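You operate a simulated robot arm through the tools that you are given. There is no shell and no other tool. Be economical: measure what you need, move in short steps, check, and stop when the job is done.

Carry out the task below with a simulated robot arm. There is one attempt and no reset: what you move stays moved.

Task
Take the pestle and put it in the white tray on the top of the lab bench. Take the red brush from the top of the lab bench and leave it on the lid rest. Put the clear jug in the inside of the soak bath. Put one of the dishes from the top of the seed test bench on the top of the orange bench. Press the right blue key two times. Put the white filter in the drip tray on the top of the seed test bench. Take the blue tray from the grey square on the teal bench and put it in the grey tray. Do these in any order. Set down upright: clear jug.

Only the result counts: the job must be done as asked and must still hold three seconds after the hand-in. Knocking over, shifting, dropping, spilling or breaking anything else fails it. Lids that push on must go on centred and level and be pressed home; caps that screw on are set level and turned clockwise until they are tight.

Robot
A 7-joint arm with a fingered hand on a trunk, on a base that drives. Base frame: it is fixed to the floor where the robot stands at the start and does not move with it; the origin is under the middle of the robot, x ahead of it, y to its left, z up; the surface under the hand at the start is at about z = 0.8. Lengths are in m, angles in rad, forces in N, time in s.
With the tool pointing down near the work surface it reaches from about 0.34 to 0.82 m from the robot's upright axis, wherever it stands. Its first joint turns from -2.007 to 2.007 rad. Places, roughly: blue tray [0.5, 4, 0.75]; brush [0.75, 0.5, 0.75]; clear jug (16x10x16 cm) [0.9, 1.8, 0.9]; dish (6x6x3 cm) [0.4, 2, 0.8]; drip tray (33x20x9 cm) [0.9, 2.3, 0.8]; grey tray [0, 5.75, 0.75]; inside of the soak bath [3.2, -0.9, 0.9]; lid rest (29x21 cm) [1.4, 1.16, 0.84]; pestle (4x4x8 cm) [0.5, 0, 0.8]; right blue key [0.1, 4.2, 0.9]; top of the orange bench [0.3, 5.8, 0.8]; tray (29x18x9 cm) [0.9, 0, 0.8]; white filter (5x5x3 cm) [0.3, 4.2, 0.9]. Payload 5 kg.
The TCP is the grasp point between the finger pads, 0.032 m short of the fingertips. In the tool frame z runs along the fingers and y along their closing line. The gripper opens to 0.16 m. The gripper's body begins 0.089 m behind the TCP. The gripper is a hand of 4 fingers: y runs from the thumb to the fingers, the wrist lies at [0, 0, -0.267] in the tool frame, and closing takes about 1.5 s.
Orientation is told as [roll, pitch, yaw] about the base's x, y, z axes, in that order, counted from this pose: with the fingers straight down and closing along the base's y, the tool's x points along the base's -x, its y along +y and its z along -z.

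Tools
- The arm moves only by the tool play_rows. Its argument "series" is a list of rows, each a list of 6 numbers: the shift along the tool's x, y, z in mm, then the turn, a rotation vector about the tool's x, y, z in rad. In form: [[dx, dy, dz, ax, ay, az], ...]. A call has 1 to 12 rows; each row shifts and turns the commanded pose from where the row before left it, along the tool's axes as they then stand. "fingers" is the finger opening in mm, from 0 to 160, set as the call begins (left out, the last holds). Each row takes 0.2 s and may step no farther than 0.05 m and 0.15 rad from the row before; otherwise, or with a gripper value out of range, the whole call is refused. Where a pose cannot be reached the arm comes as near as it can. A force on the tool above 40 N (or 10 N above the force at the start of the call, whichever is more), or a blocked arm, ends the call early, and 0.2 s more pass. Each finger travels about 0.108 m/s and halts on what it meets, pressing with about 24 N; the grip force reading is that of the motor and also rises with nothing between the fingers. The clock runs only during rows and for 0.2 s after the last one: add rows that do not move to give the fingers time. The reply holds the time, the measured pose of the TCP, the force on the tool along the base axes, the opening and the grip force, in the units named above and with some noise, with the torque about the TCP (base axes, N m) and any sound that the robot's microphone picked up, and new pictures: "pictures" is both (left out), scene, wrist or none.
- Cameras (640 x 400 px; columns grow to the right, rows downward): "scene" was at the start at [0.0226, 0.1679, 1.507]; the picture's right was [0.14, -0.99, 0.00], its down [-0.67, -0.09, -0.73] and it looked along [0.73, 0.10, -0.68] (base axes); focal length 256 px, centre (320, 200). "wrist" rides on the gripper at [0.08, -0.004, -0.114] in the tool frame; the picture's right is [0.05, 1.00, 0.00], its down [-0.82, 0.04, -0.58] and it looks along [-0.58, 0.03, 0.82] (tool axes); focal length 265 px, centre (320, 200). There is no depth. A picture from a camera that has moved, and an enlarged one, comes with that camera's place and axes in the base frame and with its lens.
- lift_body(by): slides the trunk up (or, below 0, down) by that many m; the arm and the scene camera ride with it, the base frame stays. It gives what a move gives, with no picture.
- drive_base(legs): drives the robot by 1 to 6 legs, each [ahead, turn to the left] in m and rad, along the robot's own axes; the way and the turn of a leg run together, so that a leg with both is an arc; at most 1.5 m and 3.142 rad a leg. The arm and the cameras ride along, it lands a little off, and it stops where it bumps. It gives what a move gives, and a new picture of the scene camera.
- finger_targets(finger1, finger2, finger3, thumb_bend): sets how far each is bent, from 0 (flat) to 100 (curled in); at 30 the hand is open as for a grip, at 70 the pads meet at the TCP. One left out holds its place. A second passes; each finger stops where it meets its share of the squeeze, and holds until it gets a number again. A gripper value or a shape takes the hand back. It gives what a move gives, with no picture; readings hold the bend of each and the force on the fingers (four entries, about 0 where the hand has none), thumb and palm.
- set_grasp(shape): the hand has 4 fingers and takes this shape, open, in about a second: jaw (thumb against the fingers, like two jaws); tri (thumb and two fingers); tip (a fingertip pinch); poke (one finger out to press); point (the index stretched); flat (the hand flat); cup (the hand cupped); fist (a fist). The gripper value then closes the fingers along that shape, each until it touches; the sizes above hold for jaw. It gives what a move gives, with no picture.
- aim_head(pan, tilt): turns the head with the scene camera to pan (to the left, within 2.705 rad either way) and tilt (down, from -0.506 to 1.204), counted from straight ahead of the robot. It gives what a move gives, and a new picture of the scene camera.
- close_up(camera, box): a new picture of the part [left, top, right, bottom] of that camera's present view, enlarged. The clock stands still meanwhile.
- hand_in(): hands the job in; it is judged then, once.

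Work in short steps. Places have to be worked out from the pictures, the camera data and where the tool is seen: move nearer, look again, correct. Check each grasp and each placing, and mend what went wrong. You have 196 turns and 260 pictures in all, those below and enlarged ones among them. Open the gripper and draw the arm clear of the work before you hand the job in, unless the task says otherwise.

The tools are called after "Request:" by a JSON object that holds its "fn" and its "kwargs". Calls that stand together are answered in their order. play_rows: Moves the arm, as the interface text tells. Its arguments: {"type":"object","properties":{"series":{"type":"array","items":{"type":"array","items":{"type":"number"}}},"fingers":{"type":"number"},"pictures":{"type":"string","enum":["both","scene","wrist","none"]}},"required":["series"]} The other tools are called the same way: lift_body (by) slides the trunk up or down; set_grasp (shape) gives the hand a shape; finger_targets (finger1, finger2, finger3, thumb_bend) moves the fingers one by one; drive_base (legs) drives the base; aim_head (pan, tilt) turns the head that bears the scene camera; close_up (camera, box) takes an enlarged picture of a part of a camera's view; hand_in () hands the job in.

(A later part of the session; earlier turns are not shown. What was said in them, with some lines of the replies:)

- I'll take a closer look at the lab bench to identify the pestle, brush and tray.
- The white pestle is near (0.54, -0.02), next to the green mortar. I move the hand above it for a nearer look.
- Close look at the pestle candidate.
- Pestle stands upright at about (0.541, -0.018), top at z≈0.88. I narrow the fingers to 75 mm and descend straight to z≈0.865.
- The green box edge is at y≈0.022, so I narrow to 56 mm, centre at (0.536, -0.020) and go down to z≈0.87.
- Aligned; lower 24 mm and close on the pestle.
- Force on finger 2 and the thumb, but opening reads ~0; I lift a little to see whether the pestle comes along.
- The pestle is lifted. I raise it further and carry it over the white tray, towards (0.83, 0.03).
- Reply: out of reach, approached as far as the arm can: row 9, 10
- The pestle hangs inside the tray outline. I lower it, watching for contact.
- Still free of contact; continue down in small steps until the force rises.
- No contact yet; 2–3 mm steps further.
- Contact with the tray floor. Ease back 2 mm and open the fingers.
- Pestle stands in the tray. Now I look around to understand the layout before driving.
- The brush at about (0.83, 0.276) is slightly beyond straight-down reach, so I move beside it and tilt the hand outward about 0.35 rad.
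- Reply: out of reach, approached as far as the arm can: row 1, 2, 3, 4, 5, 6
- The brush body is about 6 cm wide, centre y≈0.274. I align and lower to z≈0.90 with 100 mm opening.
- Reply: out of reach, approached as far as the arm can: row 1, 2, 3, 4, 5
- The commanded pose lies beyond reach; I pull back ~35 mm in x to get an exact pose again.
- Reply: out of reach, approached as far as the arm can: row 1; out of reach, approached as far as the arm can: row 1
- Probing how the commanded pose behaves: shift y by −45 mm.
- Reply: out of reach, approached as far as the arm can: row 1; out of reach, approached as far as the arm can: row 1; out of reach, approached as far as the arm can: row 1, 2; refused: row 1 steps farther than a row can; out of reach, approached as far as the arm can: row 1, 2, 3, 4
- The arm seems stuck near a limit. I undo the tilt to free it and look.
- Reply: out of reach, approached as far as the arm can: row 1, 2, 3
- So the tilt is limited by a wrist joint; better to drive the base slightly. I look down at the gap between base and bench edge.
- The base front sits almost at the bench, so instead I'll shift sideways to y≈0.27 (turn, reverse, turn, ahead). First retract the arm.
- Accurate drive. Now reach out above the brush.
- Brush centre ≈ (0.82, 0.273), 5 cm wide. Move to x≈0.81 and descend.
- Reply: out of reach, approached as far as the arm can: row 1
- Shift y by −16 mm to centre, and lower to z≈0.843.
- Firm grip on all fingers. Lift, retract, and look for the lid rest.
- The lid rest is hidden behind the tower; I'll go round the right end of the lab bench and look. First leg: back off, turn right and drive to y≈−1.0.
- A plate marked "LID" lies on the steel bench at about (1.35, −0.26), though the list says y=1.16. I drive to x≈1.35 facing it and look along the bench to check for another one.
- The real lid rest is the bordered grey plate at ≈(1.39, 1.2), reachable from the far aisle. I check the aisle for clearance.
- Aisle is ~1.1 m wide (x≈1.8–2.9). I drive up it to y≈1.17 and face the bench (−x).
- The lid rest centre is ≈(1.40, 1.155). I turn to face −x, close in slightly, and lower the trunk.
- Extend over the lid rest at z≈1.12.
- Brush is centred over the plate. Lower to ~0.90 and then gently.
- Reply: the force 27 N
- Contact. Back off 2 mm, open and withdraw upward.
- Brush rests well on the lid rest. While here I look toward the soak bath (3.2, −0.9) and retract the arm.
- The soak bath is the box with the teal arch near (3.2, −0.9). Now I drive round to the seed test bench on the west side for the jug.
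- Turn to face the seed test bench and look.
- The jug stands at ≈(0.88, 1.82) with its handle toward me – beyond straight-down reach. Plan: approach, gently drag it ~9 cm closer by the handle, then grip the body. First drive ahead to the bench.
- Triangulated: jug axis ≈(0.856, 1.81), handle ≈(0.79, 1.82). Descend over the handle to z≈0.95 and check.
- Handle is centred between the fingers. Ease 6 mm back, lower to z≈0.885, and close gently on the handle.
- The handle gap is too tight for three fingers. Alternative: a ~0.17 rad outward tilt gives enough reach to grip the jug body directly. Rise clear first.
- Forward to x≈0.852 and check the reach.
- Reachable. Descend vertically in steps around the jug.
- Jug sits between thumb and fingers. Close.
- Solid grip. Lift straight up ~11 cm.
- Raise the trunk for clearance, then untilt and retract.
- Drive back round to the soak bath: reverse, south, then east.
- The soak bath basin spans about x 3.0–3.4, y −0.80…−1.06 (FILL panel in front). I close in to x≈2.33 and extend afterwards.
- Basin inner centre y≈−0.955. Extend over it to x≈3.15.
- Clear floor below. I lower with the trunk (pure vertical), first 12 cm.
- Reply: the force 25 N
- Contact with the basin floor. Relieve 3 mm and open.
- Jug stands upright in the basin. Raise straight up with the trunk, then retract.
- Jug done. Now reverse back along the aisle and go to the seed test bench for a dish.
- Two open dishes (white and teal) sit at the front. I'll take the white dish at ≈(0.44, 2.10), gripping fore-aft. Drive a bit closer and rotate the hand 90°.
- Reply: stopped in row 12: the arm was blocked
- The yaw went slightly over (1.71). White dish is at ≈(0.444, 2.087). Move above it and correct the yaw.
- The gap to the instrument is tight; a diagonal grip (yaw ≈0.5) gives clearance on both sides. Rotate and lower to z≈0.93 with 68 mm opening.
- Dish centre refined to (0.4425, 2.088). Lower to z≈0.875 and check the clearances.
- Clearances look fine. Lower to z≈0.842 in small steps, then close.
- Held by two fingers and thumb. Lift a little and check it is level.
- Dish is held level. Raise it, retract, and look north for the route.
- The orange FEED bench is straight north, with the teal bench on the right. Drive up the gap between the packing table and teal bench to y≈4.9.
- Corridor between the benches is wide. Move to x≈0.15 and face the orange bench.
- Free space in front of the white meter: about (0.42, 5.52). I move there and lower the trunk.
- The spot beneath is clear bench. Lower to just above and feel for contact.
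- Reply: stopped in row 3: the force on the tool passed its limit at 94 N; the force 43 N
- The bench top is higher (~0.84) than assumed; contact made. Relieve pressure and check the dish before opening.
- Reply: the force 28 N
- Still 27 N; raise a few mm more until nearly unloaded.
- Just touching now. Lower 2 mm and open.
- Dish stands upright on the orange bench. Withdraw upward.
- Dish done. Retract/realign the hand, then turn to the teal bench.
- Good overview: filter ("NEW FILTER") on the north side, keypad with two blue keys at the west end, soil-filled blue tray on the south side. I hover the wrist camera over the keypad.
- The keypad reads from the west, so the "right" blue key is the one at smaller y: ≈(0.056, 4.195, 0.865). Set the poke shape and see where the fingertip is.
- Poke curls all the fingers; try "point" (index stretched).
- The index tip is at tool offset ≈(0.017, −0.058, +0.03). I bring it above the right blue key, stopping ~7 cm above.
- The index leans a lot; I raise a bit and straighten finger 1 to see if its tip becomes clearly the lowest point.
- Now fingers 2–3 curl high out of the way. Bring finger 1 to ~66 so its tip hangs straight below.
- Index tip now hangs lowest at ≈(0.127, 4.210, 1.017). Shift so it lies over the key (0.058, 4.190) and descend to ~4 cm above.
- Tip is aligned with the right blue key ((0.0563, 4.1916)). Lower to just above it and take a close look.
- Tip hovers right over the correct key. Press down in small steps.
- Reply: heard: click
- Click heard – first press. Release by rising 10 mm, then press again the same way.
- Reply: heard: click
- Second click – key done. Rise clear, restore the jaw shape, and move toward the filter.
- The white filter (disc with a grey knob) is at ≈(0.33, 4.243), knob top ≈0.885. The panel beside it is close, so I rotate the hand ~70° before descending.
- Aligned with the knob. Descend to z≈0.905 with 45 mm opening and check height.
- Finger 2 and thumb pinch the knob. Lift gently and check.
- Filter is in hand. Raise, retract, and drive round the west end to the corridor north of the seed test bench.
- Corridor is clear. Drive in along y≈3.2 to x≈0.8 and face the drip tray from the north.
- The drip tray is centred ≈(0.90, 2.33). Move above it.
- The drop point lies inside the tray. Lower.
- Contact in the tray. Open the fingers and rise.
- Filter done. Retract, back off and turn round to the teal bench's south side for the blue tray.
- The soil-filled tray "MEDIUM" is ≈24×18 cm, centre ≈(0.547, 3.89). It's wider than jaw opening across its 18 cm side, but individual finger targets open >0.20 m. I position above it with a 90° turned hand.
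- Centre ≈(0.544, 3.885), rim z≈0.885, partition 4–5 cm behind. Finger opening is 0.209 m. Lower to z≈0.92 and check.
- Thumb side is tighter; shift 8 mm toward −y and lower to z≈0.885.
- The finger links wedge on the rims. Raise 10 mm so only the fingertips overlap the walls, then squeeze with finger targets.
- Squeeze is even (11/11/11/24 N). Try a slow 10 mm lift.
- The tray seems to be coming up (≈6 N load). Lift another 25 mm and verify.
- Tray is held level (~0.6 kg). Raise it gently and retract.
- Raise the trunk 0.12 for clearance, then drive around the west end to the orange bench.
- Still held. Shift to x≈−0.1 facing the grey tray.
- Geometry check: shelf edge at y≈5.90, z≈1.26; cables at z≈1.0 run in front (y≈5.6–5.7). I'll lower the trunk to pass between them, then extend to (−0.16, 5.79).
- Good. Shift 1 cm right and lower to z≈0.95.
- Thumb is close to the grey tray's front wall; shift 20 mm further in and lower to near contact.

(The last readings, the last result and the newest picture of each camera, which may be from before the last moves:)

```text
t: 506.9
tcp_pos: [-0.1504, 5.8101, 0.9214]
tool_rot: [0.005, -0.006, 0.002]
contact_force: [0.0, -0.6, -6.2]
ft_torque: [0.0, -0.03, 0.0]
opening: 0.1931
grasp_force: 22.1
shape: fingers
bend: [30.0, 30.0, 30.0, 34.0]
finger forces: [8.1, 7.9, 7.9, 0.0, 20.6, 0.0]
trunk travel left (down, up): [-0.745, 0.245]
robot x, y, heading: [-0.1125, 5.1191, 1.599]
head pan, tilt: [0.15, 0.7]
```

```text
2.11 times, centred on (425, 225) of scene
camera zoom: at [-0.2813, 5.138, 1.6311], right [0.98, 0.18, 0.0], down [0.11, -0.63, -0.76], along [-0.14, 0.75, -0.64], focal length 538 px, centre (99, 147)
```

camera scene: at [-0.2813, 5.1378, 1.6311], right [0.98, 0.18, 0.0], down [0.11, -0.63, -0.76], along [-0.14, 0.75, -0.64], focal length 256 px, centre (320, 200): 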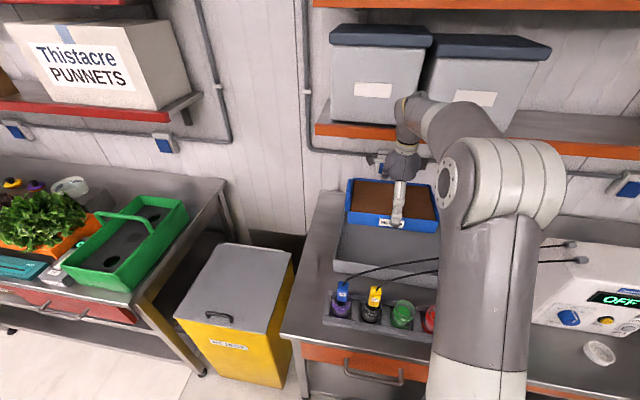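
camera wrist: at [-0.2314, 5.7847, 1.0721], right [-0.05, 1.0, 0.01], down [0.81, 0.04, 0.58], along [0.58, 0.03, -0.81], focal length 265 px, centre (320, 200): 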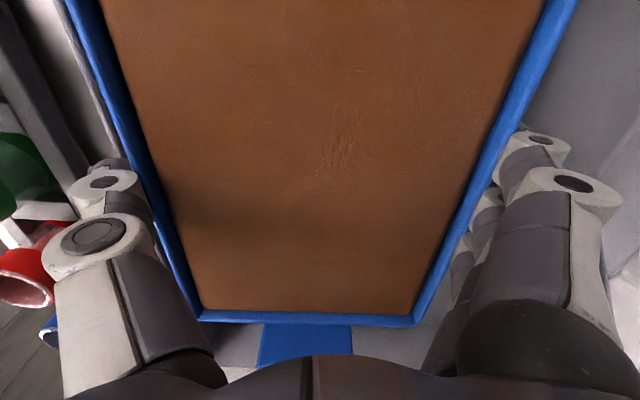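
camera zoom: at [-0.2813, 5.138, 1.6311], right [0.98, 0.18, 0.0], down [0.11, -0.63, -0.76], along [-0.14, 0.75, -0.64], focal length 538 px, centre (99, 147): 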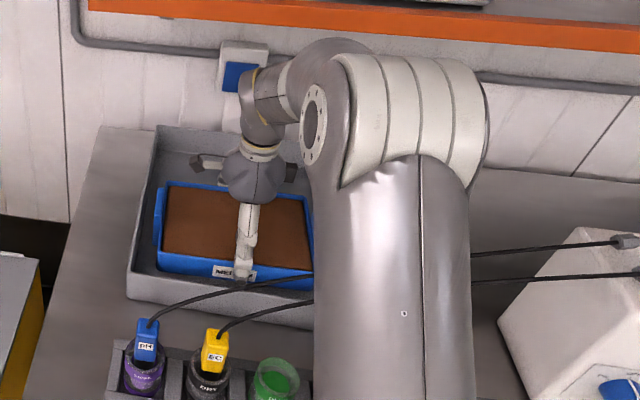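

Inside the grey tray. Lower in small steps until the load comes off.

Request:
{"fn": "play_rows", "kwargs": {"series": [[0, 0, 4, 0, 0, 0], [0, 0, 4, 0, 0, 0], [0, 0, 4, 0, 0, 0], [0, 0, 3, 0, 0, 0], [0, 0, 0, 0, 0, 0]], "pictures": "none"}}

```text
t: 508.1
tcp_pos: [-0.1492, 5.8108, 0.907]
tool_rot: [0.006, -0.007, 0.0]
contact_force: [0.5, -0.9, -4.4]
ft_torque: [-0.05, 0.05, 0.05]
opening: 0.1933
grasp_force: 22.7
shape: fingers
bend: [30.0, 30.0, 30.0, 34.0]
finger forces: [8.0, 7.8, 8.0, 0.0, 21.2, 0.0]
trunk travel left (down, up): [-0.745, 0.245]
robot x, y, heading: [-0.1132, 5.1154, 1.601]
head pan, tilt: [0.15, 0.7]
```

Request:
{"fn": "play_rows", "kwargs": {"series": [[0, 0, 2, 0, 0, 0], [0, 0, 2, 0, 0, 0], [0, 0, 0, 0, 0, 0]], "pictures": "none"}}

```text
t: 508.9
tcp_pos: [-0.1508, 5.8107, 0.9055]
tool_rot: [0.009, -0.008, 0.0]
contact_force: [-1.2, 2.7, 16.6]
ft_torque: [-1.14, 0.06, -0.07]
opening: 0.1936
grasp_force: 24.8
shape: fingers
bend: [31.0, 30.0, 30.0, 34.0]
finger forces: [7.9, 7.9, 8.0, 0.0, 25.5, 0.1]
trunk travel left (down, up): [-0.745, 0.245]
robot x, y, heading: [-0.1119, 5.1203, 1.6]
head pan, tilt: [0.15, 0.7]
```

The tray rests on the floor of the grey tray. Open the fingers.

Request:
{"fn": "finger_targets", "kwargs": {"finger1": 14, "finger2": 14, "finger3": 14, "thumb_bend": 14}}

Request:
{"fn": "play_rows", "kwargs": {"series": [[0, 0, -10, 0, 0, 0], [0, 0, -20, 0, 0, 0], [0, 0, -40, 0, 0, 0], [0, 0, -40, 0, 0, 0], [0, 0, -40, 0, 0, 0], [0, 0, -40, 0, 0, 0], [0, 0, 0, 0, 0, 0]], "pictures": "wrist"}}

Request:
{"fn": "close_up", "kwargs": {"camera": "scene", "box": [310, 130, 540, 320]}}

```text
t: 509.9
tcp_pos: [-0.149, 5.8088, 0.9021]
tool_rot: [0.005, -0.007, 0.001]
contact_force: [-0.3, -2.8, 3.6]
ft_torque: [-0.29, 0.0, -0.06]
opening: 0.2068
grasp_force: 2.6
shape: fingers
bend: [14.0, 14.0, 14.0, 9.0]
finger forces: [0.1, 0.0, 0.1, 0.1, 4.7, 0.0]
trunk travel left (down, up): [-0.745, 0.245]
robot x, y, heading: [-0.1093, 5.1218, 1.599]
head pan, tilt: [0.15, 0.7]
```

```text
t: 511.5
tcp_pos: [-0.1504, 5.8089, 1.0924]
tool_rot: [0.006, -0.006, 0.001]
contact_force: [-0.6, 0.1, -0.3]
ft_torque: [0.0, -0.01, 0.0]
opening: 0.2046
grasp_force: 0.1
shape: fingers
bend: [14.0, 14.0, 14.0, 14.0]
finger forces: [0.0, 0.0, 0.1, 0.0, 0.1, 0.0]
trunk travel left (down, up): [-0.745, 0.245]
robot x, y, heading: [-0.11, 5.1192, 1.599]
head pan, tilt: [0.15, 0.7]
camera wrist: at [-0.2321, 5.8029, 1.2063], right [-0.05, 1.0, 0.01], down [0.81, 0.04, 0.58], along [0.58, 0.04, -0.81], focal length 265 px, centre (320, 200)
```

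wrist: 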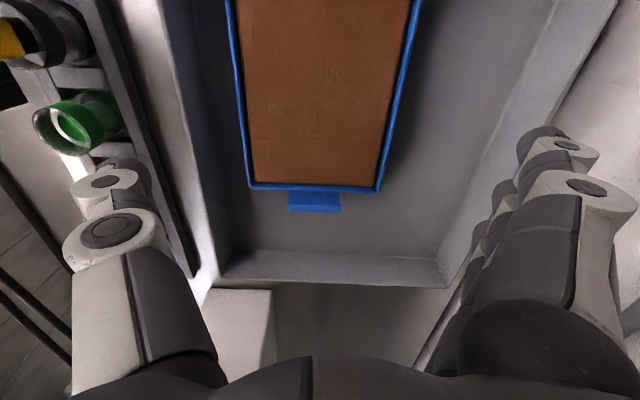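

```text
2.11 times, centred on (425, 225) of scene
camera zoom: at [-0.2813, 5.1376, 1.6311], right [0.98, 0.18, 0.0], down [0.11, -0.63, -0.76], along [-0.14, 0.75, -0.64], focal length 538 px, centre (99, 147)
```

zoom: 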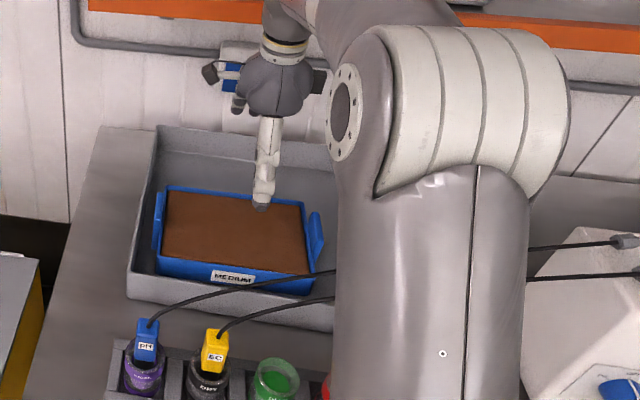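

Blue tray sits flat inside the grey tray. Retract the arm clear and open the hand, then back off.

Request:
{"fn": "play_rows", "kwargs": {"series": [[0, -20, -10, 0, 0, 0], [0, -40, -10, 0, 0, 0], [0, -40, -10, 0, 0, 0], [0, -45, 0, 0, 0, 0], [0, -45, 0, 0, 0, 0], [0, -45, 0, 0, 0, 0], [0, 0, 0, 0, 0, 0]], "pictures": "none"}}

Request:
{"fn": "set_grasp", "kwargs": {"shape": "jaw"}}

Request:
{"fn": "drive_base", "kwargs": {"legs": [[-0.2, 0]]}}

Request:
{"fn": "close_up", "kwargs": {"camera": "scene", "box": [250, 120, 570, 320]}}

```text
t: 513.1
tcp_pos: [-0.1509, 5.5734, 1.1225]
tool_rot: [0.007, -0.006, 0.002]
contact_force: [-0.2, 0.7, -0.4]
ft_torque: [0.01, -0.02, 0.01]
opening: 0.2046
grasp_force: 0.0
shape: fingers
bend: [14.0, 14.0, 14.0, 14.0]
finger forces: [0.1, 0.0, 0.1, 0.0, 0.1, 0.0]
trunk travel left (down, up): [-0.745, 0.245]
robot x, y, heading: [-0.1121, 5.1206, 1.598]
head pan, tilt: [0.15, 0.7]
```

```text
t: 514.0
tcp_pos: [-0.1502, 5.5721, 1.1217]
tool_rot: [0.005, -0.007, 0.0]
contact_force: [0.0, -0.5, 0.2]
ft_torque: [0.01, 0.0, 0.05]
opening: 0.1599
grasp_force: 0.1
shape: jaw
bend: [30.0, 30.0, 30.0, 30.0]
finger forces: [0.1, 0.0, 0.0, 0.1, 0.1, 0.0]
trunk travel left (down, up): [-0.745, 0.245]
robot x, y, heading: [-0.1113, 5.1139, 1.597]
head pan, tilt: [0.15, 0.7]
```

```text
t: 515.6
tcp_pos: [-0.1432, 5.3723, 1.1215]
tool_rot: [0.007, -0.008, 0.0]
contact_force: [-0.2, 0.4, -0.1]
ft_torque: [0.01, 0.0, 0.0]
opening: 0.1598
grasp_force: 0.1
shape: jaw
bend: [30.0, 30.0, 30.0, 30.0]
finger forces: [0.0, 0.0, 0.0, 0.0, 0.0, 0.0]
trunk travel left (down, up): [-0.745, 0.245]
robot x, y, heading: [-0.1063, 4.9214, 1.599]
head pan, tilt: [0.15, 0.7]
camera scene: at [-0.2757, 4.9364, 1.6312], right [0.98, 0.18, 0.0], down [0.11, -0.63, -0.77], along [-0.13, 0.75, -0.64], focal length 256 px, centre (320, 200)
```

scene: 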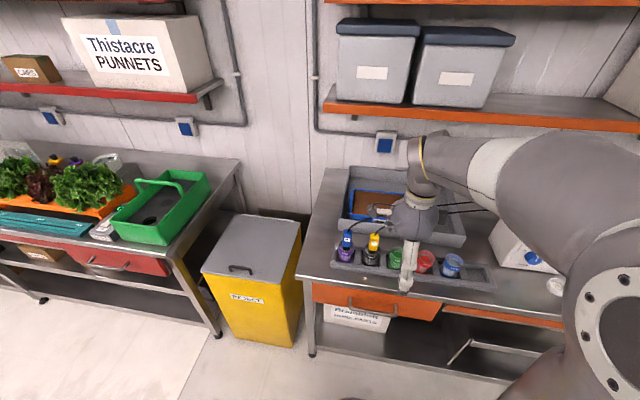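

```text
2.00 times, centred on (410, 220) of scene
camera zoom: at [-0.2757, 4.9364, 1.6312], right [0.98, 0.18, 0.0], down [0.11, -0.63, -0.77], along [-0.13, 0.75, -0.64], focal length 511 px, centre (140, 160)
```

zoom: 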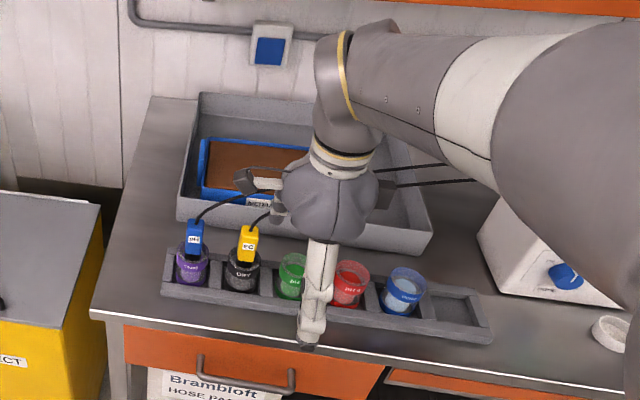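

All items are in place: the dish is upright on the orange bench, the blue tray is in the grey tray, and the hand is open and clear. Handing in.

Request:
{"fn": "hand_in", "kwargs": {}}

```text
The job is handed in.
```

I finished all seven parts of the task and handed the job in; the judged result has not come back.

- **Pestle:** stands upright in the white tray.
- **Red brush:** lies on the lid rest at about (1.4, 1.16). A second plate marked "LID" is nearer the blue-lidded box; I used the one that matched the listed coordinates.
- **Clear jug:** stands upright inside the soak bath.
- **Dish:** I moved the white dish to the orange bench. It met that bench harder than planned (94 N), because the bench top is higher than I had assumed. It stands upright and looks whole.
- **Right blue key:** pressed twice, with a click each time. I took "right" as seen from the side where the keypad reads upright.
- **White filter:** in the drip tray.
- **Blue tray:** flat inside the grey tray.

When I lifted the dish, the teal dish and the CRISP jar beside it may have shifted about 2 mm in the pictures. I saw nothing else moved, dropped or spilled.
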